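You operate a simulated robot arm through the tools that you are given. There is no shell and no other tool.

You run a simulated robot arm. Do the job below in one go: nothing can be reset, and whatever is moved stays where it is left.

JOB
Let the coater cool, then swap its empty cartridge for the full one from the rack.
Fine: heater OFF and gauge under 50 before you unlock; empty one into the orange tray; lock again, run the grey holder BACK, belt knob OFF.
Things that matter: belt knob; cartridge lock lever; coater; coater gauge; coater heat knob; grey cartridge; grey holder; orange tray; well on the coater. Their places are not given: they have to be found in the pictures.

Only the result counts: the job must be done as asked and must still hold three seconds after the hand-in. Knocking over, shifting, dropping, spilling or breaking anything else fails it.

ROBOT AND FRAMES
A 7-joint arm with a two-finger parallel gripper, fixed in place. Base frame: the origin is on the floor under the middle of its stand, x ahead of it, y to its left, z up; the work surface is at about z = 85. Lengths are in cm, angles in degrees, forces in N, time in s.
It reaches about 147.9 cm from its shoulder. Its first joint turns from -166.0 to 166.0 degrees. Payload 4.4 kg.
The tool frame sits at the grasp point between the pads (the TCP): z along the fingers, y along the line on which they close. The tips reach 2.3 cm beyond it. The gripper opens to 9.4 cm. The fingers are 3.8 cm wide and 1 cm thick; the gripper's body (5.4 by 9.6 cm) begins 3.9 cm behind the TCP.
Orientation is that of the tool frame in the base frame, as a unit quaternion [x, y, z, w]. With the fingers straight down and closing along the base's y, the tool's x points along the base's -x, its y along +y and its z along -z.

CONTROLS
- The arm moves only by the tool step_arm. Its argument "rows" is a list of rows, each a list of 7 numbers: the turn, a rotation vector about the tool's x, y, z in degrees, then the shift along the tool's x, y, z in cm, then the opening, from 0 (shut) to 1 (fully open). In form: [[rx, ry, rz, dx, dy, dz, jaw], ...]. A call has 1 to 20 rows; each row is the pose to reach, as a shift and turn from the pose commanded when the call began, along the tool's axes at that moment. Each row takes 0.2 s and may step no farther than 5 cm and 8.6 degrees from the row before; otherwise, or with a gripper value out of range, the whole call is refused. Where a pose cannot be reached the arm comes as near as it can. A force on the tool above 40 N (or 10 N above the force at the start of the call, whichever is more), or a blocked arm, ends the call early, and 0.2 s more pass. Each finger travels about 7.2 cm/s and halts on what it meets, pressing with about 35 N; the grip force reading is that of the motor and also rises with nothing between the fingers. The clock runs only during rows and for 0.2 s after the last one: add rows that repeat a pose to give the fingers time. It gives the time, the measured TCP pose, the force on the tool (base axes), the opening and the grip force at its end, in the units of the frame above (readings bear some noise), with the torque about the TCP (base axes, N m) and any sound that the robot's microphone picked up, and new pictures: "show" is both (left out), scene, wrist or none.
- Cameras (640 x 400 px; columns grow to the right, rows downward): "scene" is fixed at [22, -64.82, 158.33]; the picture's right is [0.81, -0.58, 0.00], its down [-0.24, -0.34, -0.91] and it looks along [0.53, 0.74, -0.42] (base axes); focal length 348 px, centre (320, 200). "wrist" rides on the gripper at [8.6, 1.6, -7.5] in the tool frame; the picture's right is [-0.18, 0.98, 0.00], its down [-0.58, -0.11, -0.81] and it looks along [-0.79, -0.15, 0.59] (tool axes); focal length 243 px, centre (320, 200).
- pixel_to_xyz(camera, pixels): for up to 12 pixels [column, row] of the newest picture of that camera ("zoom" is the newest enlarged one), the place [x, y, z] in the base frame of the surface seen there, good to about 0.2 cm, but the place of the scene camera against the robot may be out by one fixed shift of up to 2.5 cm in any direction. No time passes.
- inspect(camera, box): a new picture of the part [left, top, right, bottom] of that camera's present view, enlarged. No time passes.
- close_job(): hands the job in; it is judged then, once.

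Unless the task says otherwise, let go and move clear before handing in.

The tools are called after "Call:" as a command line: name --pt "numbers of a row" for each row, then --argument value for the rest, lists and objects as JSON in quotes. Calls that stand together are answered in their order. step_arm: Moves the arm, as the interface text tells. Its arguments: {"type":"object","properties":{"rows":{"type":"array"},"show":{"type":"string","enum":["both","scene","wrist","none"]}},"required":["rows"]} The other tools are called the same way: pixel_to_xyz (camera, pixels) gives the place of the surface under pixels of a picture; inspect (camera, box) takes an enlarged picture of a part of a camera's view; close_job () hands the job in.

At the start:

```text
clock: 0.0
eef_pos: [76.45, 8.22, 150.29]
tool_rot: [-0.001, 1.0, 0.0, 0.0]
wrist_force: [0.3, -0.4, -0.7]
moment: [0.01, -0.02, -0.05]
width: 9.41
grip_force: 0.1
```

scene: 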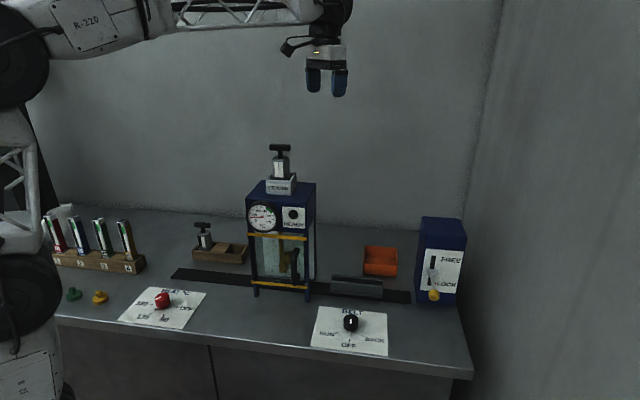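
wrist: 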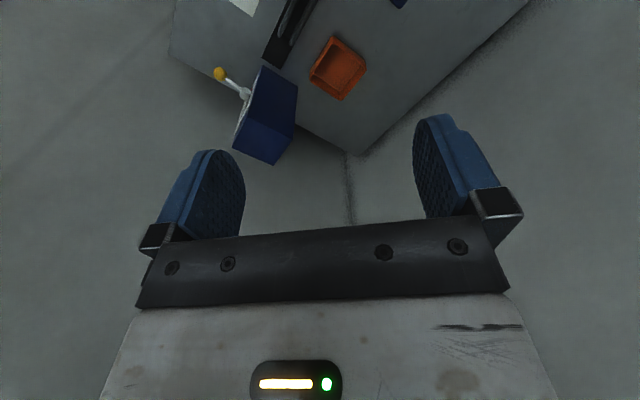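

The scene shows the coater (about 280,235), the heat knob panel on the left (163,300), the belt knob panel (350,322), the lever box on the right (437,270) and the orange tray (380,262). I'll enlarge these parts before moving.

Call:
inspect --camera "scene" --box '[230, 130, 330, 300]'

Call:
inspect --camera "scene" --box '[110, 270, 220, 340]'

Call:
inspect --camera "scene" --box '[300, 290, 410, 360]'

Call:
inspect --camera "scene" --box '[400, 210, 480, 310]'

Call:
inspect --camera "scene" --box '[180, 210, 260, 270]'

Call:
inspect --camera "scene" --box '[310, 230, 420, 310]'

Call:
inspect --camera "scene" --box '[30, 190, 160, 310]'

```text
2.35 times, centred on (280, 215) of scene
```

zoom: 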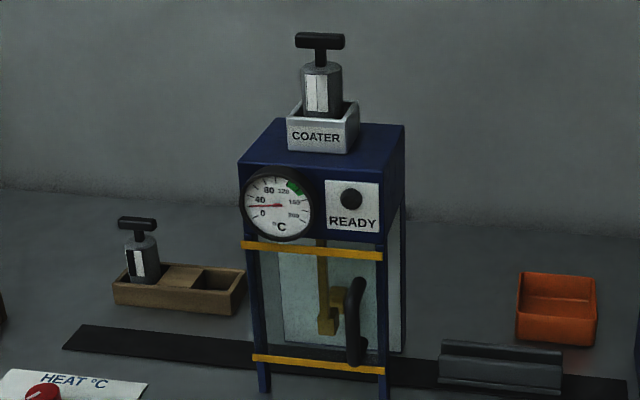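

```text
5.71 times, centred on (165, 305) of scene
```

zoom: 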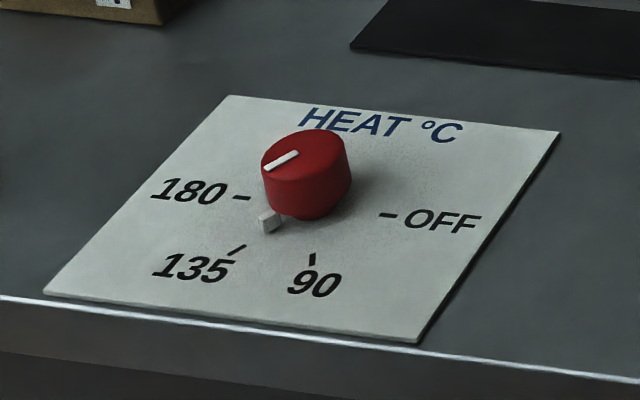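

```text
5.71 times, centred on (355, 325) of scene
```

zoom: 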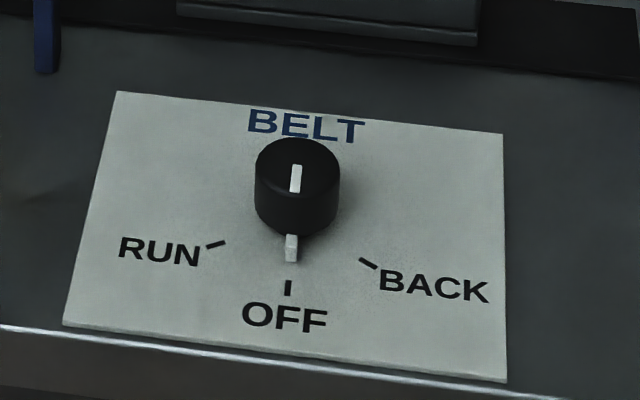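

```text
4.00 times, centred on (440, 260) of scene
```

zoom: 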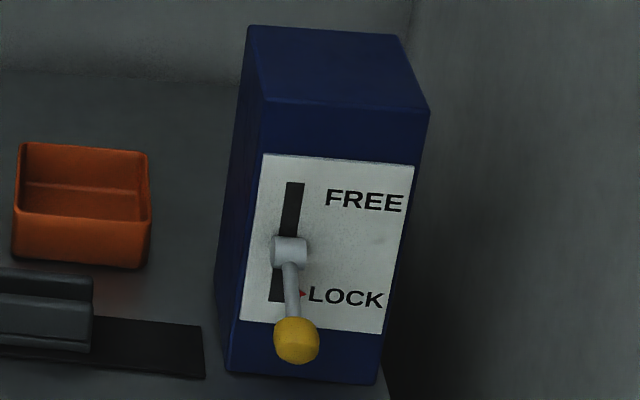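

```text
6.67 times, centred on (220, 240) of scene
```

zoom: 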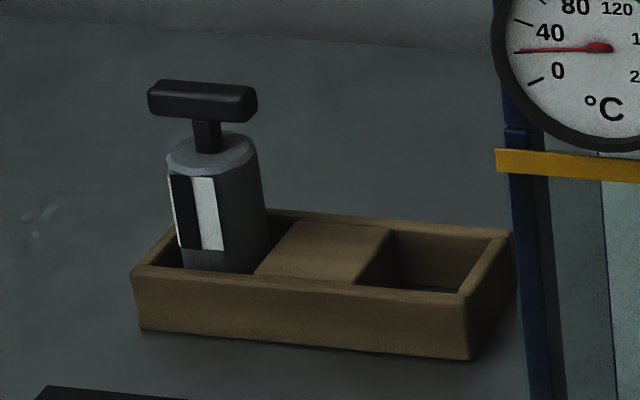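

```text
5.00 times, centred on (365, 270) of scene
```

zoom: 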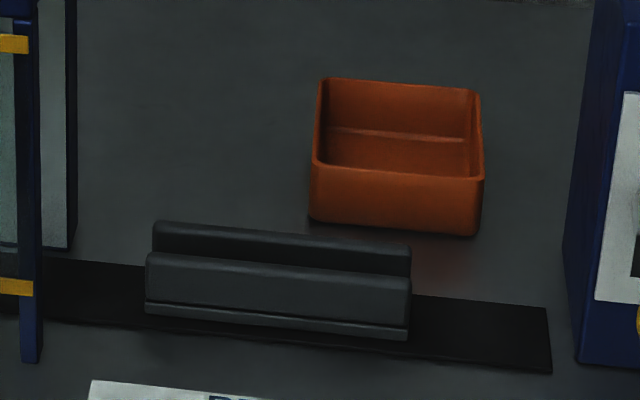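

```text
3.33 times, centred on (95, 250) of scene
```

zoom: 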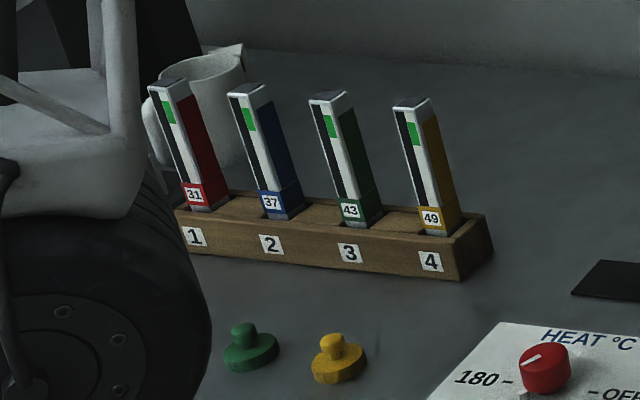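

The gauge needle (zoom 262,205) seems to be near 25–30, and the heat knob pointer sits between 180 and 135. I'll take closer looks at the gauge and the coater top, and measure positions.

Call:
inspect --camera "scene" --box '[242, 195, 312, 240]'

Call:
inspect --camera "scene" --box '[250, 140, 310, 200]'

Call:
pixel_to_xyz --camera "scene" --pixels '[[163, 297], [350, 318], [433, 295], [432, 272], [380, 262], [281, 150], [281, 185], [203, 226], [236, 254], [356, 283], [288, 262], [262, 218]]'

Call:
inspect --camera "scene" --box '[240, 220, 330, 300]'

```text
8.89 times, centred on (277, 218) of scene
```

zoom: 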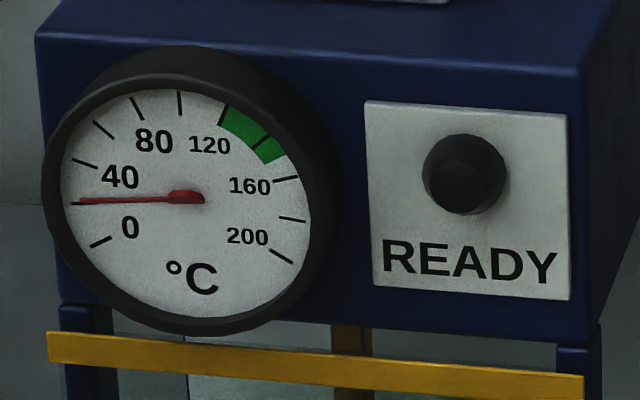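

```text
6.67 times, centred on (280, 170) of scene
```

zoom: 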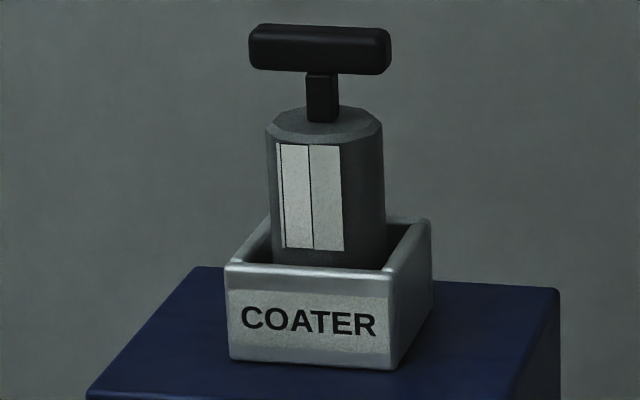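

```text
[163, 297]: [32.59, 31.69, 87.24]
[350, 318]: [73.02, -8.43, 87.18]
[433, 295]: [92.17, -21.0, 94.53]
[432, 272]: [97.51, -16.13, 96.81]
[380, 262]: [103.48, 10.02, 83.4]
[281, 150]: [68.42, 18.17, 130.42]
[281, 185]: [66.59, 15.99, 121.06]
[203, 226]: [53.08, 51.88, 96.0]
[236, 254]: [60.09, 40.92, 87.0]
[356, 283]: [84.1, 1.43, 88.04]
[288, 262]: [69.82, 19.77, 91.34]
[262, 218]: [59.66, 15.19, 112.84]
```

```text
5.00 times, centred on (285, 260) of scene
```

zoom: 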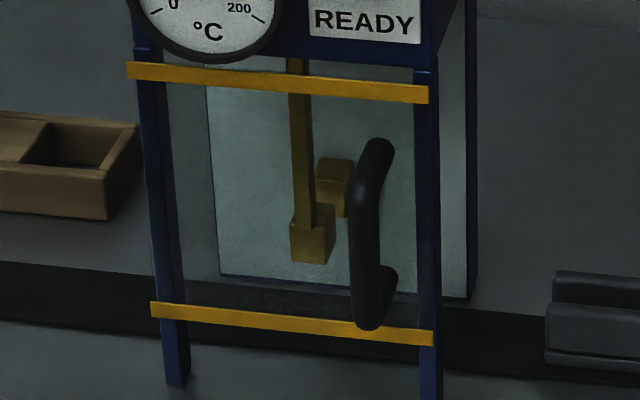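

The gauge reads about 20 (needle on the 20 tick) while the heater is still on. I'll measure the same points in both cameras to work out the scene camera's shift.

Call:
pixel_to_xyz --camera "wrist" --pixels '[[219, 73], [337, 68], [336, 38], [366, 64], [346, 100], [310, 76], [268, 68], [297, 78], [262, 64], [274, 165], [234, 152], [320, 0]]'

Call:
inspect --camera "wrist" --box '[160, 0, 420, 170]'

Call:
pixel_to_xyz --camera "scene" --pixels '[[314, 92], [339, 94], [421, 217], [464, 220], [465, 235], [418, 230], [365, 247], [396, 249], [397, 262], [363, 262], [434, 297], [396, 276]]'

```text
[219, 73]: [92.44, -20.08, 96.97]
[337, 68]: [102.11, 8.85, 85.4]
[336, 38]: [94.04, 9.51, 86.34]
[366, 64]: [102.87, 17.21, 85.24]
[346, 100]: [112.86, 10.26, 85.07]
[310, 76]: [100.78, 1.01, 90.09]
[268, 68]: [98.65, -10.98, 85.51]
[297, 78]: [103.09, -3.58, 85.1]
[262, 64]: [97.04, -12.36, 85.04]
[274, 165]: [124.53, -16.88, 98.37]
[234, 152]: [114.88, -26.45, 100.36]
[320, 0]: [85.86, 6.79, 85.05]
```

```text
2.35 times, centred on (290, 85) of wrist
```

zoom: 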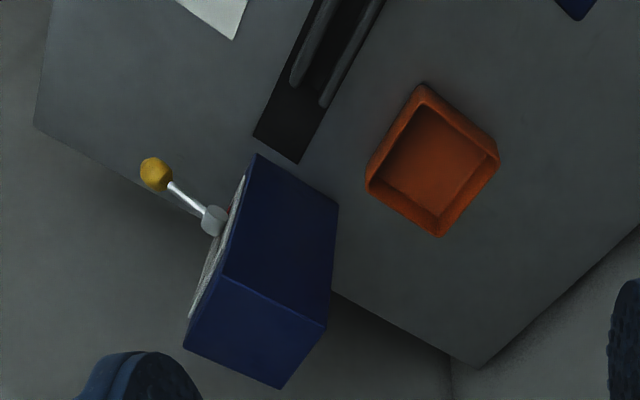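

```text
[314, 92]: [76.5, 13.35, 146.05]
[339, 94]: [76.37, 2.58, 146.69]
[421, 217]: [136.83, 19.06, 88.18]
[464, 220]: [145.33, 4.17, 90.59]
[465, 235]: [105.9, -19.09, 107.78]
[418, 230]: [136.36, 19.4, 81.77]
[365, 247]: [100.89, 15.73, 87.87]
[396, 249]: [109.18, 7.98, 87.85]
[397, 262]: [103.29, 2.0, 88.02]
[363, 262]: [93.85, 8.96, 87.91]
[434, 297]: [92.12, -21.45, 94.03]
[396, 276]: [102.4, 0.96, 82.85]
```

Comparing table, tray and ball points in both views gives a scene shift of about (0, 0, +2.1). Next I'll measure the two knobs, their dials and ticks in detail.

Call:
inspect --camera "scene" --box '[110, 270, 220, 340]'

Call:
pixel_to_xyz --camera "zoom" --pixels '[[305, 150], [268, 223], [242, 198], [237, 250], [312, 258], [387, 214], [275, 165], [295, 153], [347, 160], [262, 165], [310, 218], [320, 135]]'

Call:
inspect --camera "scene" --box '[140, 280, 190, 312]'

```text
5.71 times, centred on (165, 305) of scene
```

zoom: 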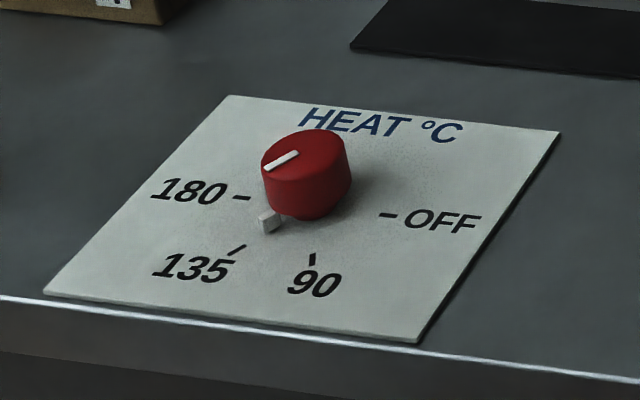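

```text
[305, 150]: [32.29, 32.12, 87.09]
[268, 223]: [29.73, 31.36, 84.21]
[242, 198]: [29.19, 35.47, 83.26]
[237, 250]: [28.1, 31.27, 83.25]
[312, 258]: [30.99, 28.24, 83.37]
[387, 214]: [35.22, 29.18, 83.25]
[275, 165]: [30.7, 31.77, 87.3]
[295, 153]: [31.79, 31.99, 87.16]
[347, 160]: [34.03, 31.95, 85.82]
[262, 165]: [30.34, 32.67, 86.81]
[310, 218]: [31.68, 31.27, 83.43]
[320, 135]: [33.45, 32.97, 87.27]
```

```text
12.50 times, centred on (165, 296) of scene
```

zoom: 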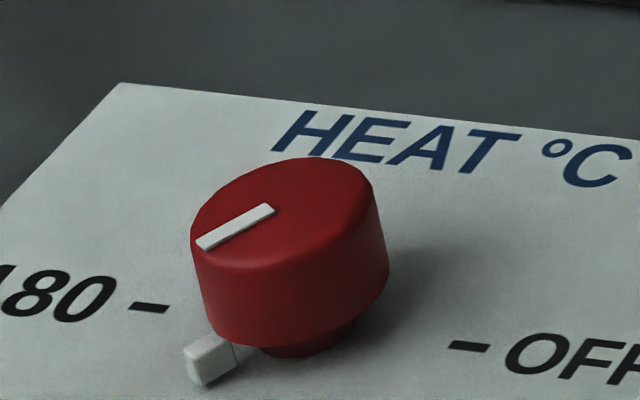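

The heat knob centre is at about (32.2, 32.3), its top is at z≈89.3, and its pointer is at the 135 tick; OFF is +120° (counterclockwise from above). I'll go up and over the coater, then hover above this knob.

Call:
step_arm --pt "0 0 0 3.95 2.15 0 1" --pt "0 0 0 7.9 4.3 0 1" --pt "0 0 0 11.85 6.45 0 1" --pt "0 0 0 15.8 8.6 0 1" --pt "0 0 0 19.75 10.75 0 1" --pt "0 0 0 23.7 12.9 0 1" --pt "0 0 0 25.57 13.92 4.36 1" --pt "0 0 0 27.44 14.94 8.73 1" --pt "0 0 0 29.3 15.95 13.09 1" --pt "0 0 0 31.17 16.97 17.46 1" --pt "0 0 0 33.04 17.99 21.82 1" --pt "0 0 0 34.91 19.0 26.18 1" --pt "0 0 0 36.78 20.03 30.55 1" --pt "0 0 0 38.64 21.04 34.91 1" --pt "0 0 0 40.51 22.06 39.28 1" --pt "0 0 0 42.38 23.08 43.64 1" --pt "0 0 0 44.25 24.1 48 1"

```text
clock: 3.6
eef_pos: [32.54, 32.17, 102.26]
tool_rot: [0.001, 1.0, 0.0, -0.001]
wrist_force: [0.6, -0.6, -1.3]
moment: [0.01, -0.02, -0.02]
width: 9.37
grip_force: 0.1
```

scene: 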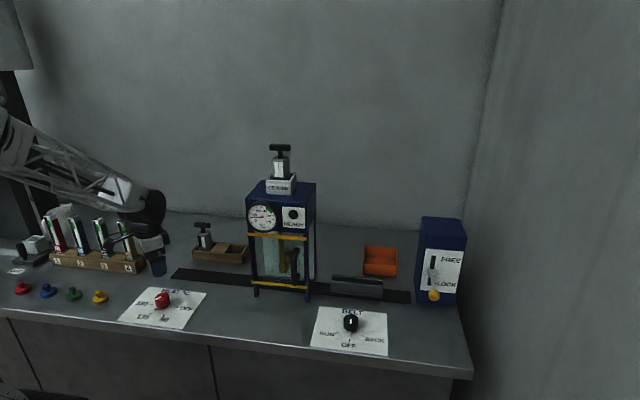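
wrist: 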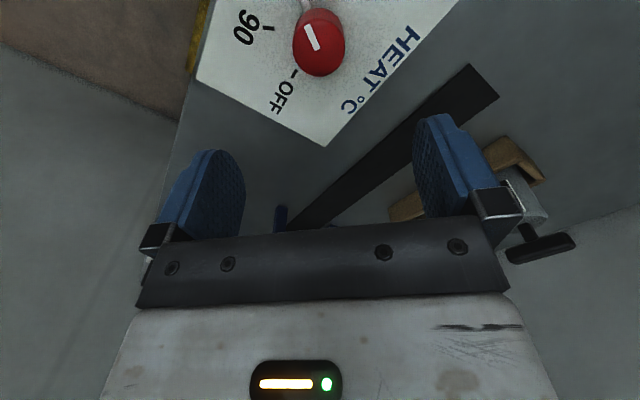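

The knob shows at wrist (318,42) below the fingers. I'll measure it with the wrist camera, and check the gauge.

Call:
pixel_to_xyz --camera "wrist" --pixels '[[293, 40], [344, 38], [318, 12], [318, 45], [305, 28], [317, 48], [296, 72], [267, 27], [303, 3], [320, 74]]'

Call:
inspect --camera "wrist" --box '[240, 0, 400, 100]'

Call:
inspect --camera "scene" --box '[242, 195, 312, 240]'

```text
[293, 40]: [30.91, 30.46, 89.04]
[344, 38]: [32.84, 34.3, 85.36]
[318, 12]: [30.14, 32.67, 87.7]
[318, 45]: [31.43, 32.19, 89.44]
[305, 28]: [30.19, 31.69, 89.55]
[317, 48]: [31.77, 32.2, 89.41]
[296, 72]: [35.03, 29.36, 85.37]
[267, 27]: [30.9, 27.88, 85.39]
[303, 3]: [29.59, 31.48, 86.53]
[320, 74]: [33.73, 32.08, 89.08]
```

```text
4.00 times, centred on (320, 50) of wrist
```

zoom: 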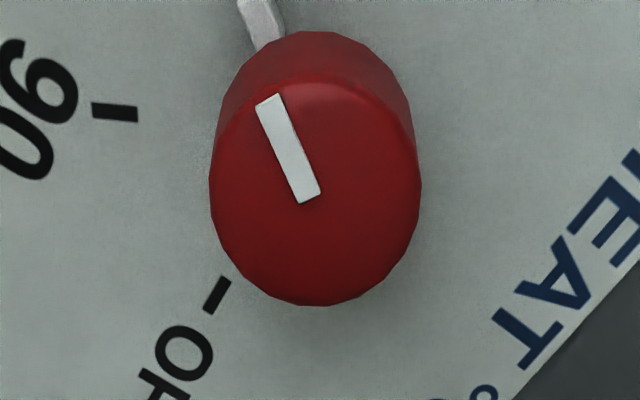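

```text
8.89 times, centred on (277, 218) of scene
```

zoom: 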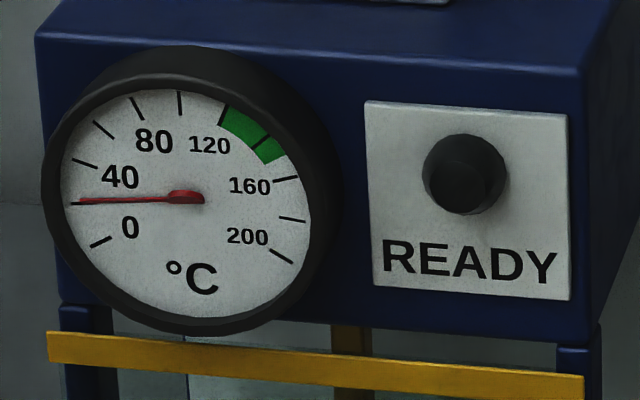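

The knob centre by the wrist camera is about (32.0, 32.2) with its top at z 89.4, and the gauge is still at 20. I'll descend onto it and close the fingers.

Call:
step_arm --pt "0 0 0 0.3 -0.05 4.6 1" --pt "0 0 0 0.3 -0.05 9.2 1" --pt "0 0 0 0.3 -0.05 12.2 1" --pt "0 0 0 0.3 -0.05 13.7 1" --pt "0 0 0 0.3 -0.05 13.7 1" --pt "0 0 0 0.3 -0.05 13.7 0.3" --pt "0 0 0 0.3 -0.05 13.7 0.3" --pt "0 0 0 0.3 -0.05 13.7 0.3" --pt "0 0 0 0.3 -0.05 13.7 0.3"

```text
clock: 5.6
eef_pos: [32.11, 32.29, 88.54]
tool_rot: [0.0, 1.0, 0.0, -0.001]
wrist_force: [7.4, -34.4, 9.4]
moment: [-0.41, 0.2, -0.04]
width: 4.34
grip_force: 17.4
```

scene: 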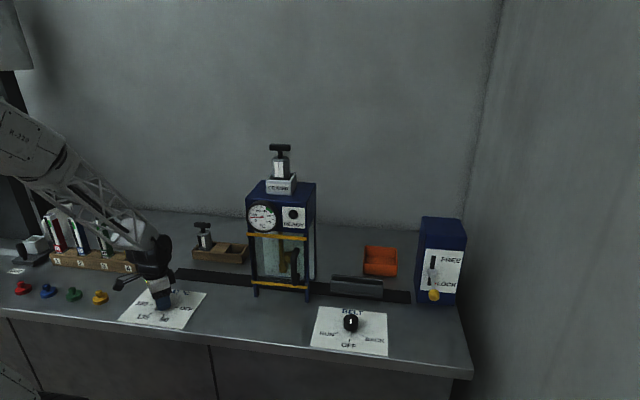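
wrist: 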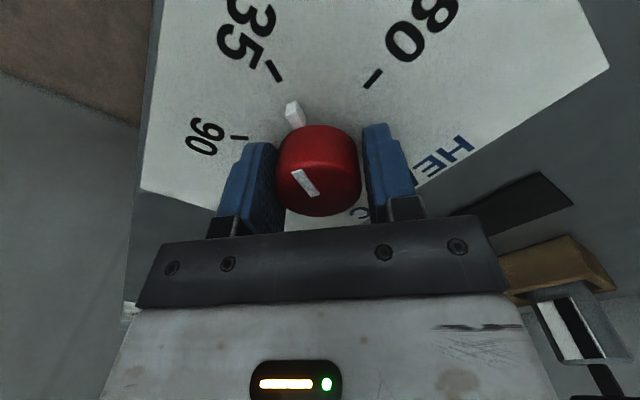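

The fingers are on the knob (width 4.34), but the −34 N in y shows the −y finger presses alone. I'll shift slightly to −y to balance.

Call:
step_arm --pt "0 0 0 0 -0.1 0 0.3" --pt "0 0 0 0 -0.2 0 0.3" --pt "0 0 0 0 -0.2 0 0.3" --show "wrist"

```text
clock: 6.4
eef_pos: [31.96, 32.16, 88.57]
tool_rot: [0.0, 1.0, 0.0, 0.0]
wrist_force: [3.1, -30.7, 13.2]
moment: [-0.55, -0.15, -0.06]
width: 4.14
grip_force: 15.0
```

wrist: 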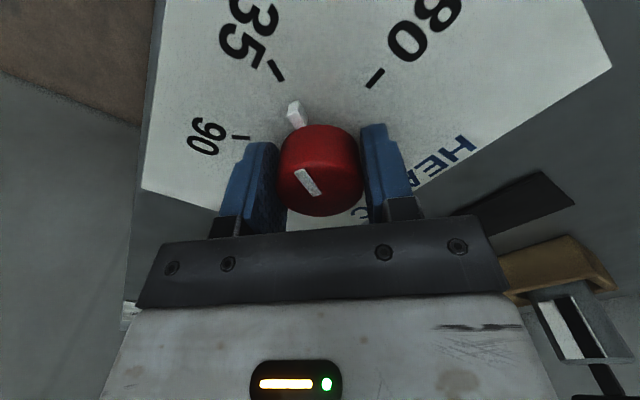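

Width fell to 4.14 and the −y force is still −31 N, so I'll keep shifting to −y until balanced.

Call:
step_arm --pt "0 0 0 0 -0.15 0 0.2" --pt "0 0 0 0 -0.3 0 0.2" --pt "0 0 0 0 -0.4 0 0.2" --pt "0 0 0 0 -0.4 0 0.2" --show "wrist"

```text
clock: 7.0
eef_pos: [31.99, 32.13, 88.59]
tool_rot: [0.0, 1.0, 0.001, 0.0]
wrist_force: [-4.4, 14.5, -5.7]
moment: [-0.25, 0.46, 0.03]
width: 4.04
grip_force: 44.5
stopped in row 3: the force on the tool passed its limit at 52 N (the readings are from after the stop); the commanded pose is now the measured one
```

wrist: 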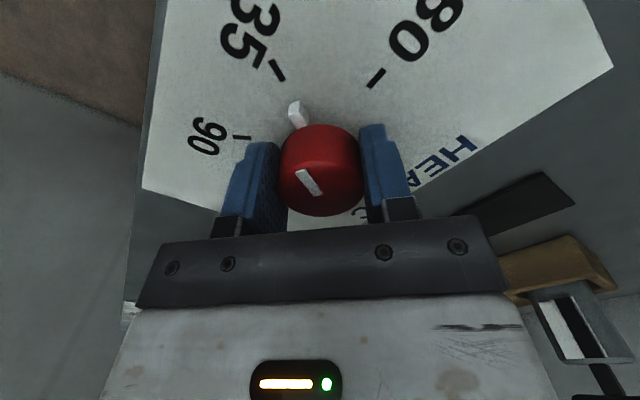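

Both fingers now hold the knob (grip 44.5 N, width 4.04). I'll turn it +120° from above (−120° about tool z) toward OFF.

Call:
step_arm --pt "0 0 -8 0 0 0 0.2" --pt "0 0 -16 0 0 0 0.2" --pt "0 0 -24 0 0 0 0.2" --pt "0 0 -32 0 0 0 0.2" --pt "0 0 -40 0 0 0 0.2" --pt "0 0 -48 0 0 0 0.2" --pt "0 0 -56 0 0 0 0.2" --pt "0 0 -64 0 0 0 0.2" --pt "0 0 -72 0 0 0 0.2" --pt "0 0 -80 0 0 0 0.2" --pt "0 0 -88 0 0 0 0.2" --pt "0 0 -96 0 0 0 0.2" --pt "0 0 -104 0 0 0 0.2" --pt "0 0 -112 0 0 0 0.2" --pt "0 0 -120 0 0 0 0.2"

```text
clock: 8.0
eef_pos: [31.91, 32.03, 88.61]
tool_rot: [-0.237, 0.971, 0.0, 0.0]
wrist_force: [9.8, -3.2, -7.4]
moment: [-0.56, -0.77, -0.04]
width: 4.05
grip_force: 45.1
stopped in row 4: the force on the tool passed its limit at 44 N (the readings are from after the stop); the commanded pose is now the measured one
```

scene: 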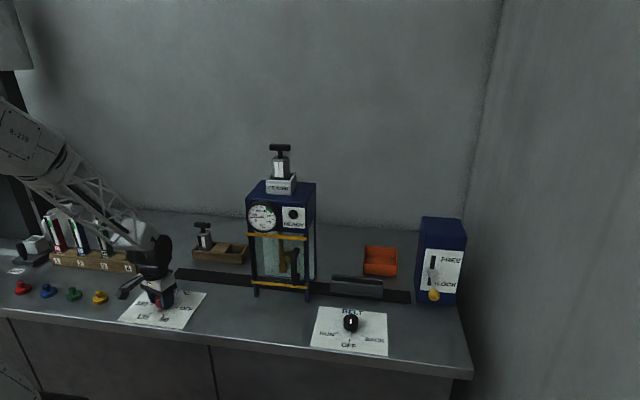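
wrist: 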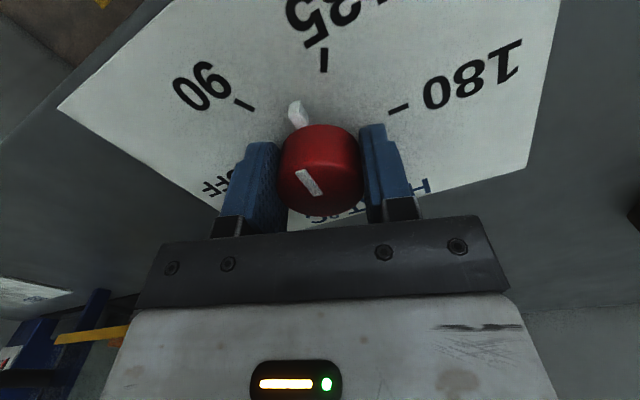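

The knob turned about 27° with the gripper before the side force tripped. The forces are now small, so I'll continue turning.

Call:
step_arm --pt "0 0 -7 0 0 0 0.2" --pt "0 0 -14 0 0 0 0.2" --pt "0 0 -21 0 0 0 0.2" --pt "0 0 -28 0 0 0 0.2" --pt "0 0 -35 0 0 0 0.2" --pt "0 0 -42 0 0 0 0.2" --pt "0 0 -49 0 0 0 0.2" --pt "0 0 -56 0 0 0 0.2" --pt "0 0 -63 0 0 0 0.2" --pt "0 0 -70 0 0 0 0.2" --pt "0 0 -77 0 0 0 0.2" --pt "0 0 -84 0 0 0 0.2" --pt "0 0 -91 0 0 0 0.2"

```text
clock: 8.4
eef_pos: [32.01, 32.17, 88.57]
tool_rot: [-0.292, 0.956, 0.0, 0.001]
wrist_force: [10.6, -7.2, -5.9]
moment: [-0.54, -0.61, -0.05]
width: 4.04
grip_force: 45.0
stopped in row 2: the force on the tool passed its limit at 43 N (the readings are from after the stop); the commanded pose is now the measured one
```

scene: 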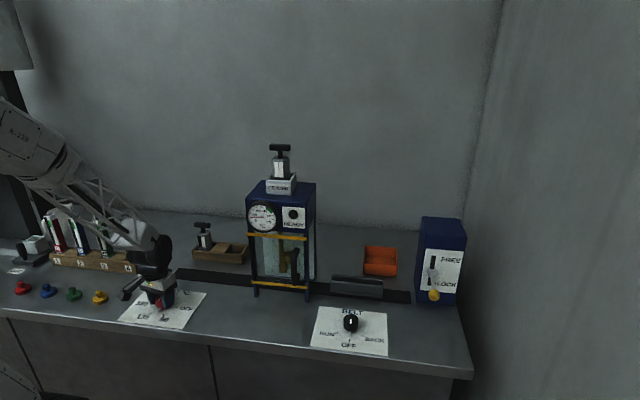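
wrist: 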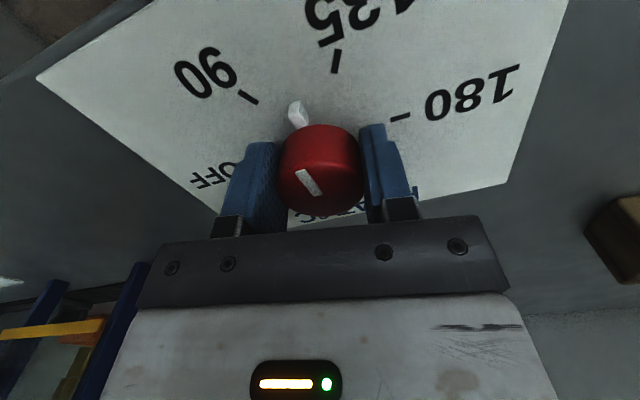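

The turn is now at 34°, and the repeated side force suggests my rotation axis is off the knob's axis. I'll measure the knob top in the wrist view to find the offset.

Call:
inspect --camera "wrist" --box '[270, 95, 374, 160]'

Call:
inspect --camera "wrist" --box '[256, 120, 384, 220]'

Call:
pixel_to_xyz --camera "wrist" --pixels '[[320, 160], [320, 210], [320, 205], [320, 165], [318, 195], [297, 173], [318, 127], [280, 180], [360, 180], [320, 155]]'

```text
6.15 times, centred on (322, 128) of wrist
```

zoom: 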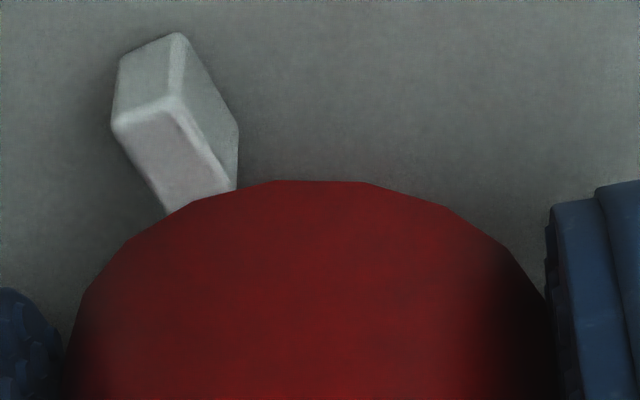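

```text
4.00 times, centred on (320, 170) of wrist
```

zoom: 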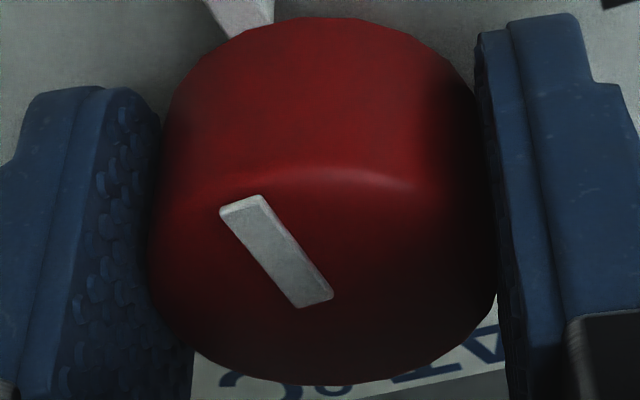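

```text
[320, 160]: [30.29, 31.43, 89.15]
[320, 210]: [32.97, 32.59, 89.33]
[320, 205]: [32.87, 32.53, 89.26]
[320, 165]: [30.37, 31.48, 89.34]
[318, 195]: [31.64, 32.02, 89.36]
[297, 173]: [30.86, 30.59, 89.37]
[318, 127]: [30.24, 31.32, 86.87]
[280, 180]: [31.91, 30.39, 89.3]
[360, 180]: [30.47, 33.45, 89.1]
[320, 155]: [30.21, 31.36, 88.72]
```

From the knob's near and far walls in the wrist view, its centre lies about 0.25 cm toward tool −x. I'll open a little, shift there, close again, and then turn on.

Call:
step_arm --pt "0 0 0 0 0 0 0.6" --pt "0 0 0 -0.25 0 0 0.6" --pt "0 0 0 -0.25 0 0 0.6" --pt "0 0 0 -0.25 0 0 0.38" --pt "0 0 0 -0.25 0 0 0.38" --pt "0 0 0 -0.25 0 0 0.38" --pt "0 0 -5 -0.25 0 0 0.38" --pt "0 0 -10 -0.25 0 0 0.38" --pt "0 0 -15 -0.25 0 0 0.38"

```text
clock: 10.4
eef_pos: [32.21, 32.11, 88.47]
tool_rot: [-0.415, 0.91, 0.0, 0.001]
wrist_force: [7.0, -0.8, -6.3]
moment: [-0.06, 0.09, -0.01]
width: 4.09
grip_force: 28.1
```

scene: 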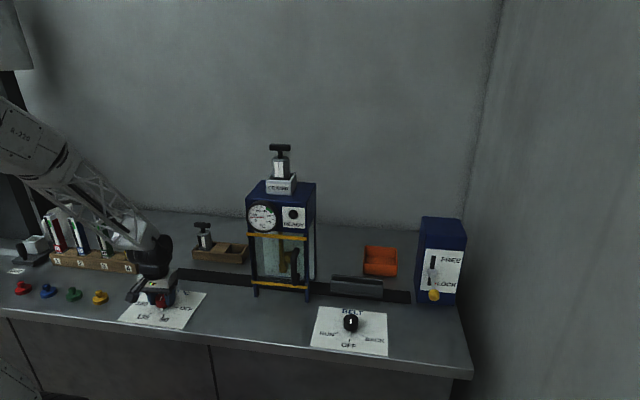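
wrist: 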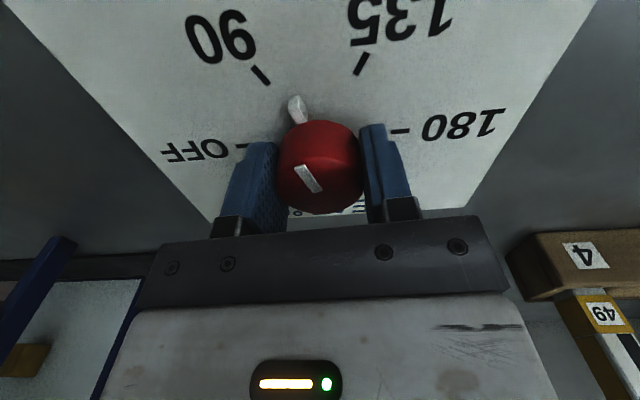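

Forces are small now and the knob is at about 49° of the 120° turn. I'll continue the remaining 71°.

Call:
step_arm --pt "0 0 -7.9 0 0 0 0.38" --pt "0 0 -15.8 0 0 0 0.38" --pt "0 0 -23.7 0 0 0 0.38" --pt "0 0 -31.6 0 0 0 0.38" --pt "0 0 -39.5 0 0 0 0.38" --pt "0 0 -47.4 0 0 0 0.38" --pt "0 0 -55.3 0 0 0 0.38" --pt "0 0 -63.2 0 0 0 0.38" --pt "0 0 -71 0 0 0 0.38"

```text
clock: 11.8
eef_pos: [32.15, 32.22, 88.61]
tool_rot: [0.732, -0.681, 0.0, 0.0]
wrist_force: [-6.4, -8.2, 11.3]
moment: [-0.69, -0.08, 0.0]
width: 4.04
grip_force: 45.4
stopped in row 6: the force on the tool passed its limit at 66 N (the readings are from after the stop); the commanded pose is now the measured one
```

scene: 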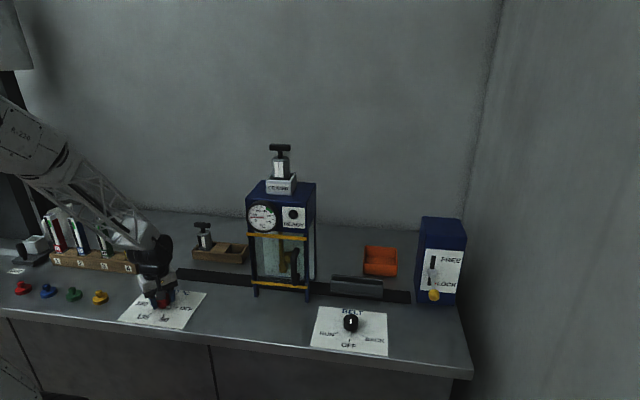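
wrist: 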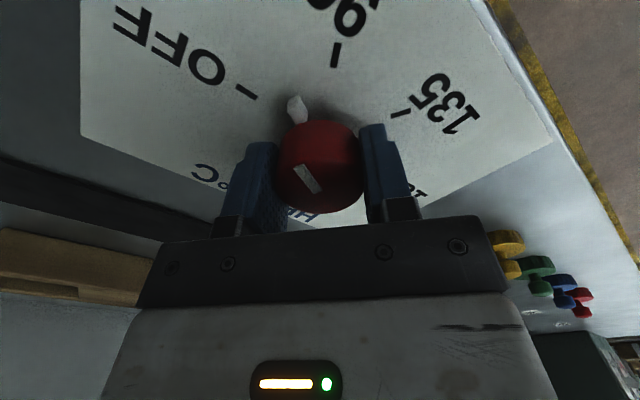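

The knob is at about 94°; the OFF tick (246,92) is about 25° from the pointer (295,108). Forces relaxed after the stop, so I'll continue.

Call:
step_arm --pt "0 0 0 0 0 0 0.41" --pt "0 0 -6 0 0 0 0.41" --pt "0 0 -12 0 0 0 0.41" --pt "0 0 -18 0 0 0 0.41" --pt "0 0 -26 0 0 0 0.41"

```text
clock: 13.0
eef_pos: [32.21, 32.21, 88.55]
tool_rot: [0.866, -0.5, 0.0, 0.0]
wrist_force: [-0.8, -11.3, -0.3]
moment: [0.64, -0.24, -0.07]
width: 4.02
grip_force: 45.4
```

scene: 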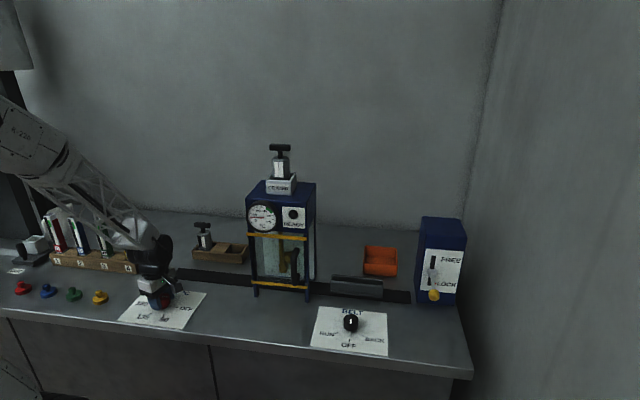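
wrist: 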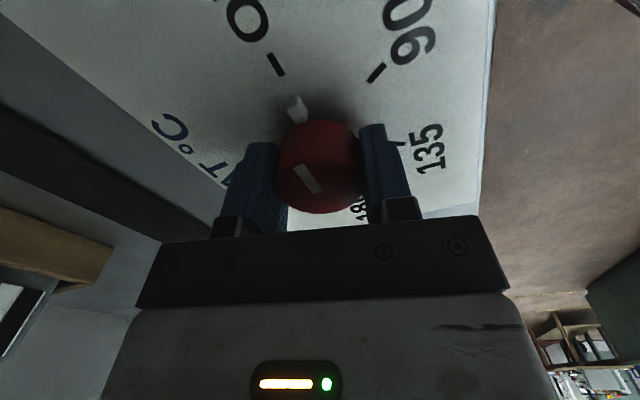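

The pointer (297,107) lines up with the OFF tick (276,64) and the turn is a full 120°. I'll let go, rise straight up and check.

Call:
step_arm --pt "0 0 0 0 0 0 0.7" --pt "0 0 0 0 0 0 1" --pt "0 0 0 0 0 0 1" --pt "0 0 0 0 0 -4 1" --pt "0 0 0 0 0 -9 1" --pt "0 0 8 0 0 -14 1" --pt "0 0 16 0 0 -19 1" --pt "0 0 24 0 0 -24 1" --pt "0 0 32 0 0 -29 1" --pt "0 0 40 0 0 -34 1" --pt "0 0 48 0 0 -39 1" --pt "0 0 56 0 0 -44 1" --pt "0 0 64 0 0 -49 1" --pt "0 0 72 0 0 -54 1" --pt "0 0 80 0 0 -58 1" --pt "0 0 88 0 0 -60 1" --pt "0 0 96 0 0 -60 1" --pt "0 0 104 0 0 -60 1" --pt "0 0 112 0 0 -60 1" --pt "0 0 120 0 0 -60 1"

Call:
inspect --camera "scene" --box '[242, 195, 312, 240]'

Call:
inspect --camera "scene" --box '[110, 270, 220, 340]'

```text
clock: 17.2
eef_pos: [32.14, 32.08, 148.53]
tool_rot: [0.001, 1.0, 0.0, 0.0]
wrist_force: [-0.9, -0.6, -0.1]
moment: [0.01, -0.01, 0.01]
width: 9.4
grip_force: 0.1
```

scene: 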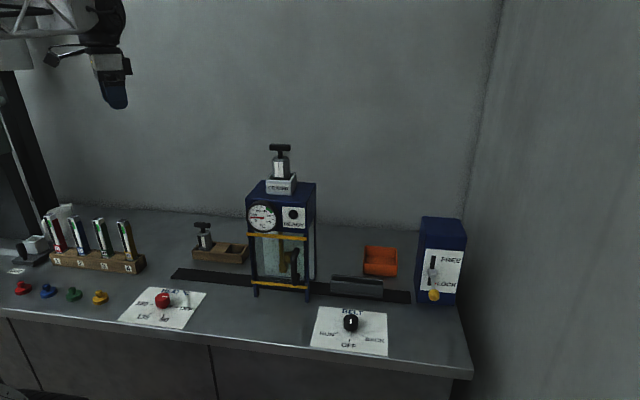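
wrist: 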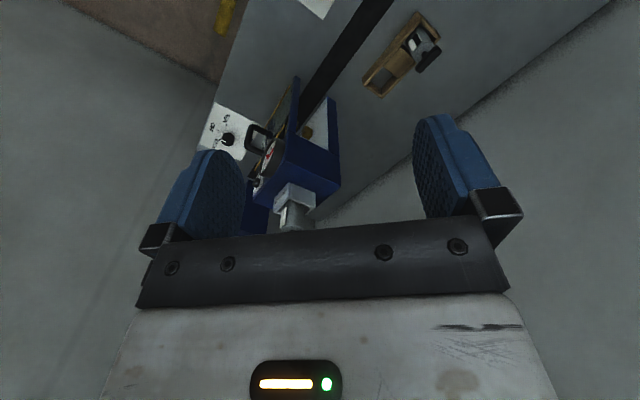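

```text
8.89 times, centred on (277, 218) of scene
```

zoom: 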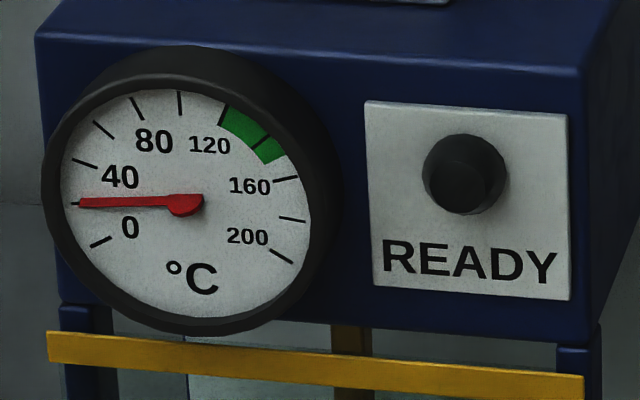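

```text
5.71 times, centred on (165, 305) of scene
```

zoom: 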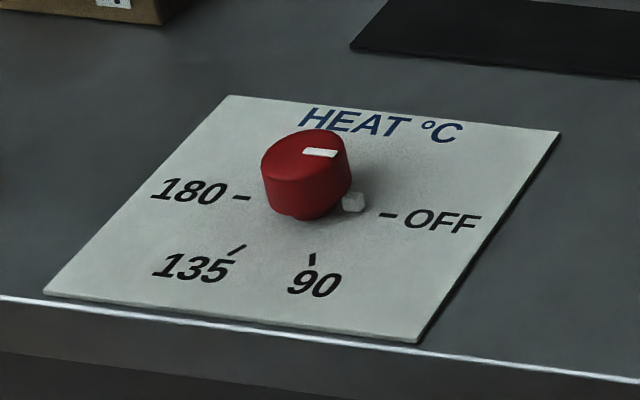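

The pointer is now at OFF (zoom 353,202). The gauge needle still points at 20 but looks thicker than before, so I'll look closer.

Call:
inspect --camera "scene" --box '[246, 202, 280, 234]'

Call:
inspect --camera "wrist" --box '[230, 110, 320, 240]'

```text
12.50 times, centred on (263, 218) of scene
```

zoom: 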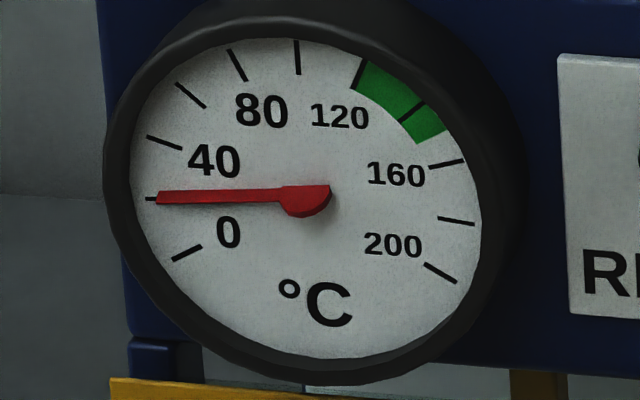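

```text
3.08 times, centred on (275, 175) of wrist
```

zoom: 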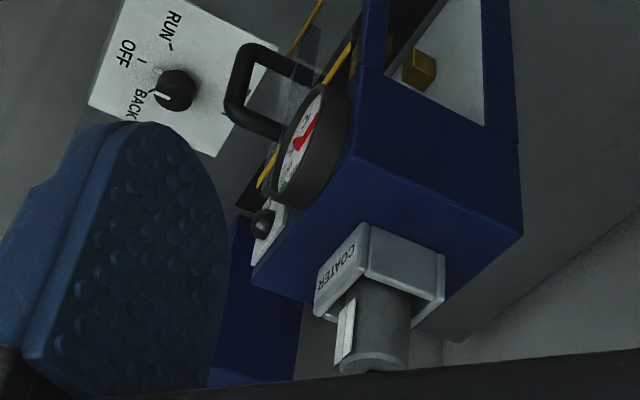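

The gauge clearly reads 20, under 50. I'll confirm the heat pointer's angle numerically, and measure the lever and its box more finely before going there.

Call:
inspect --camera "scene" --box '[140, 280, 190, 312]'

Call:
pixel_to_xyz --camera "zoom" --pixels '[[413, 305], [400, 320], [425, 300], [315, 217], [345, 222], [290, 215], [452, 342], [488, 348]]'

Call:
inspect --camera "scene" --box '[410, 210, 474, 310]'

```text
12.50 times, centred on (165, 296) of scene
```

zoom: 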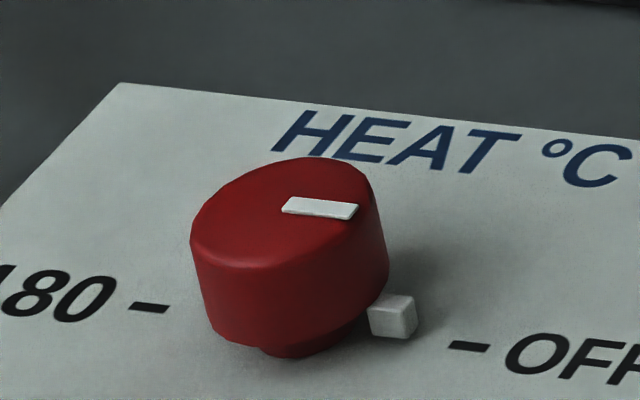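

```text
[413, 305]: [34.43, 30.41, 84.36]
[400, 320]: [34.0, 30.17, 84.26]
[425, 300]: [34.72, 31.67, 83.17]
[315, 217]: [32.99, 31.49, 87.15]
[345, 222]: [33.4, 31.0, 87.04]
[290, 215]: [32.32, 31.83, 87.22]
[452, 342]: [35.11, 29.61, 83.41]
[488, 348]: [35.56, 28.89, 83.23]
```

```text
4.00 times, centred on (442, 260) of scene
```

zoom: 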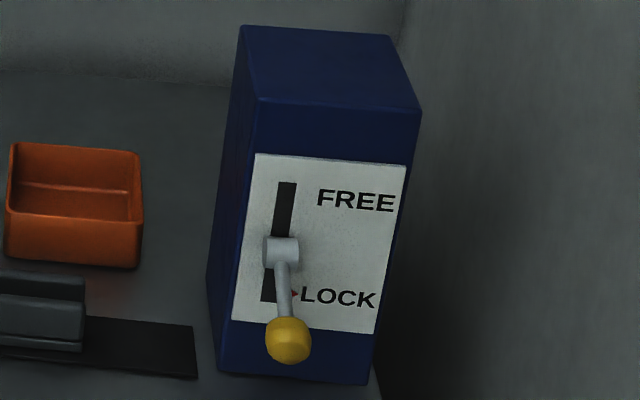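

Heater is OFF (pointer block about −45°, which matches the OFF tick at −46°) and the gauge is at 20. Next I'll fly high past the coater to above the lever ball (about 92.9, −20.6, 95.9), turning the hand 44° to face the lever box squarely.

Call:
step_arm --pt "0 0 -2.57 -3.58 -3.1 0 1" --pt "0 0 -5.14 -7.15 -6.2 0 1" --pt "0 0 -7.71 -10.73 -9.3 0 1" --pt "0 0 -10.28 -14.31 -12.4 0 1" --pt "0 0 -12.85 -17.88 -15.5 0 1" --pt "0 0 -15.42 -21.46 -18.6 0 1" --pt "0 0 -17.99 -25.04 -21.7 0 1" --pt "0 0 -20.56 -28.61 -24.8 0 1" --pt "0 0 -23.13 -32.19 -27.9 0 1" --pt "0 0 -25.7 -35.76 -31.0 0 1" --pt "0 0 -28.27 -39.34 -34.1 0 1" --pt "0 0 -30.84 -42.92 -37.2 0 1" --pt "0 0 -33.41 -46.49 -40.3 0 1" --pt "0 0 -35.98 -50.07 -43.4 0 1" --pt "0 0 -38.55 -53.65 -46.5 0 1" --pt "0 0 -41.12 -57.22 -49.6 0 1" --pt "0 0 -43.7 -60.8 -52.7 0 1" --pt "0 0 -43.7 -60.8 -52.7 5 1" --pt "0 0 -43.7 -60.8 -52.7 10 1" --pt "0 0 -43.7 -60.8 -52.7 15 1"

Call:
inspect --camera "scene" --box '[246, 202, 280, 234]'

```text
clock: 21.4
eef_pos: [93.01, -20.56, 133.21]
tool_rot: [-0.372, 0.928, -0.001, 0.001]
wrist_force: [0.4, -0.1, 1.7]
moment: [0.01, 0.0, 0.01]
width: 9.37
grip_force: 0.1
```

scene: 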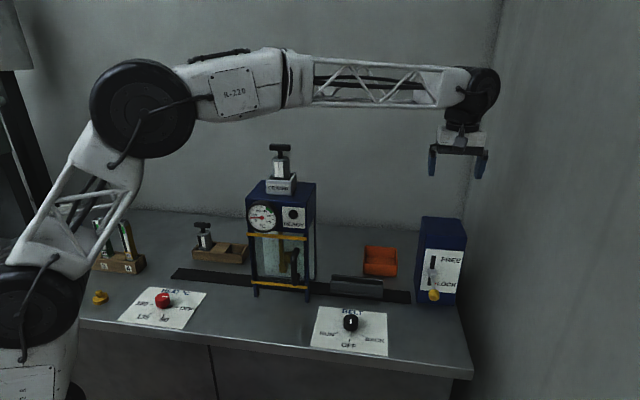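
wrist: 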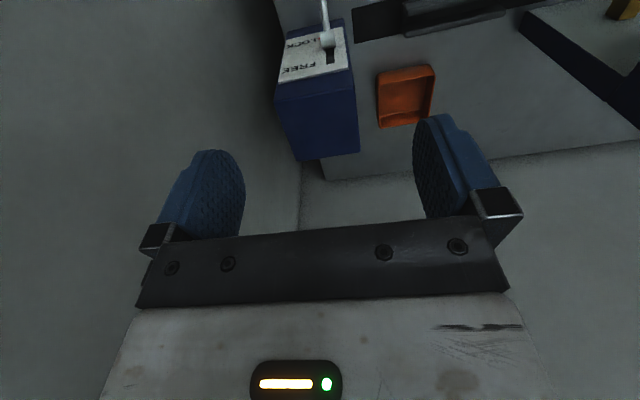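

```text
12.50 times, centred on (263, 218) of scene
```

zoom: 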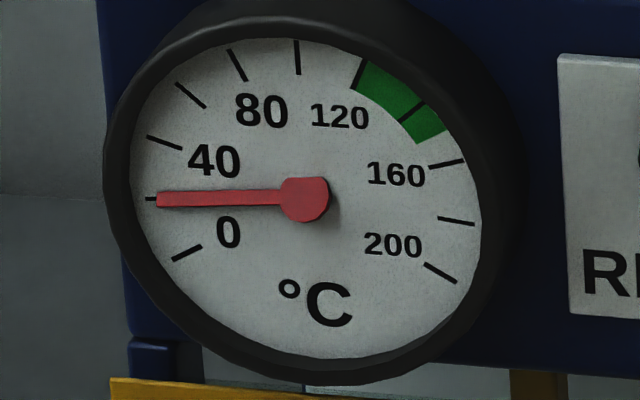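

The gauge still reads 20 and I'm above the lever. I'll descend to about z 113 for a close wrist view of the lever.

Call:
step_arm --pt "0 0 0 0 0 5 1" --pt "0 0 0 0 0 10 1" --pt "0 0 0 0 0 15 1" --pt "0 0 0 0 0 20 1"

```text
clock: 22.4
eef_pos: [92.62, -20.37, 113.57]
tool_rot: [-0.373, 0.928, 0.0, 0.001]
wrist_force: [-0.5, -0.4, 1.0]
moment: [-0.03, -0.01, 0.02]
width: 9.36
grip_force: 0.2
```

scene: 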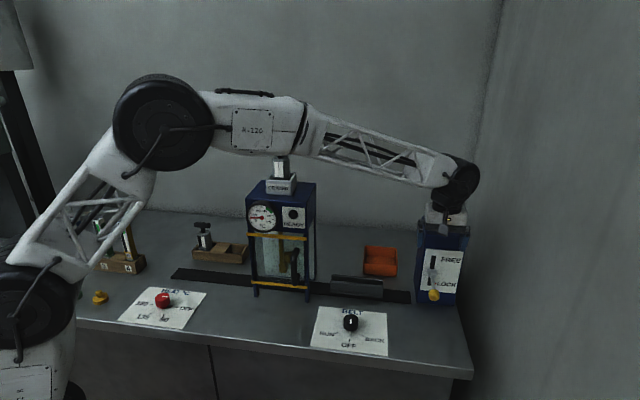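
wrist: 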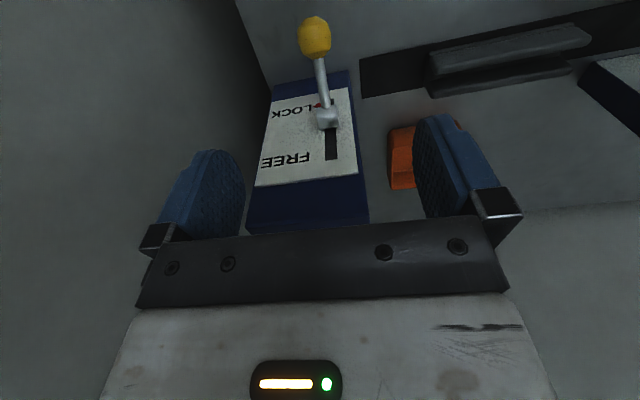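

The ball (313,38), lever stem (320,80) and hub (326,118) are clear in the wrist view. I'll measure them.

Call:
pixel_to_xyz --camera "wrist" --pixels '[[299, 36], [330, 34], [313, 20], [314, 40], [316, 55], [321, 85], [326, 112], [326, 122], [331, 150], [329, 160], [290, 140], [300, 170]]'

Call:
inspect --camera "wrist" --box '[240, 0, 400, 200]'

Call:
pixel_to_xyz --camera "zoom" --pixels '[[320, 200]]'

```text
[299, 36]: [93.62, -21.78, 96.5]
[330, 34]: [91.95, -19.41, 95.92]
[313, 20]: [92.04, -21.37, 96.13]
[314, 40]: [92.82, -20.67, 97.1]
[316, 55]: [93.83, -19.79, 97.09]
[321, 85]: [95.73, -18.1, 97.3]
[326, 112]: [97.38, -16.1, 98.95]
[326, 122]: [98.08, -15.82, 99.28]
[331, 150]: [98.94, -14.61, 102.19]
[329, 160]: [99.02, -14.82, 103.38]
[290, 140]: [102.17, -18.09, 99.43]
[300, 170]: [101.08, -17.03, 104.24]
```

```text
2.00 times, centred on (320, 100) of wrist
```

zoom: 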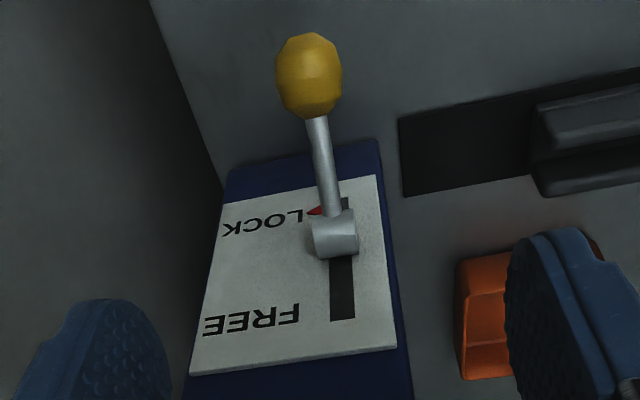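

```text
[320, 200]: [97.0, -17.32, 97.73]
```

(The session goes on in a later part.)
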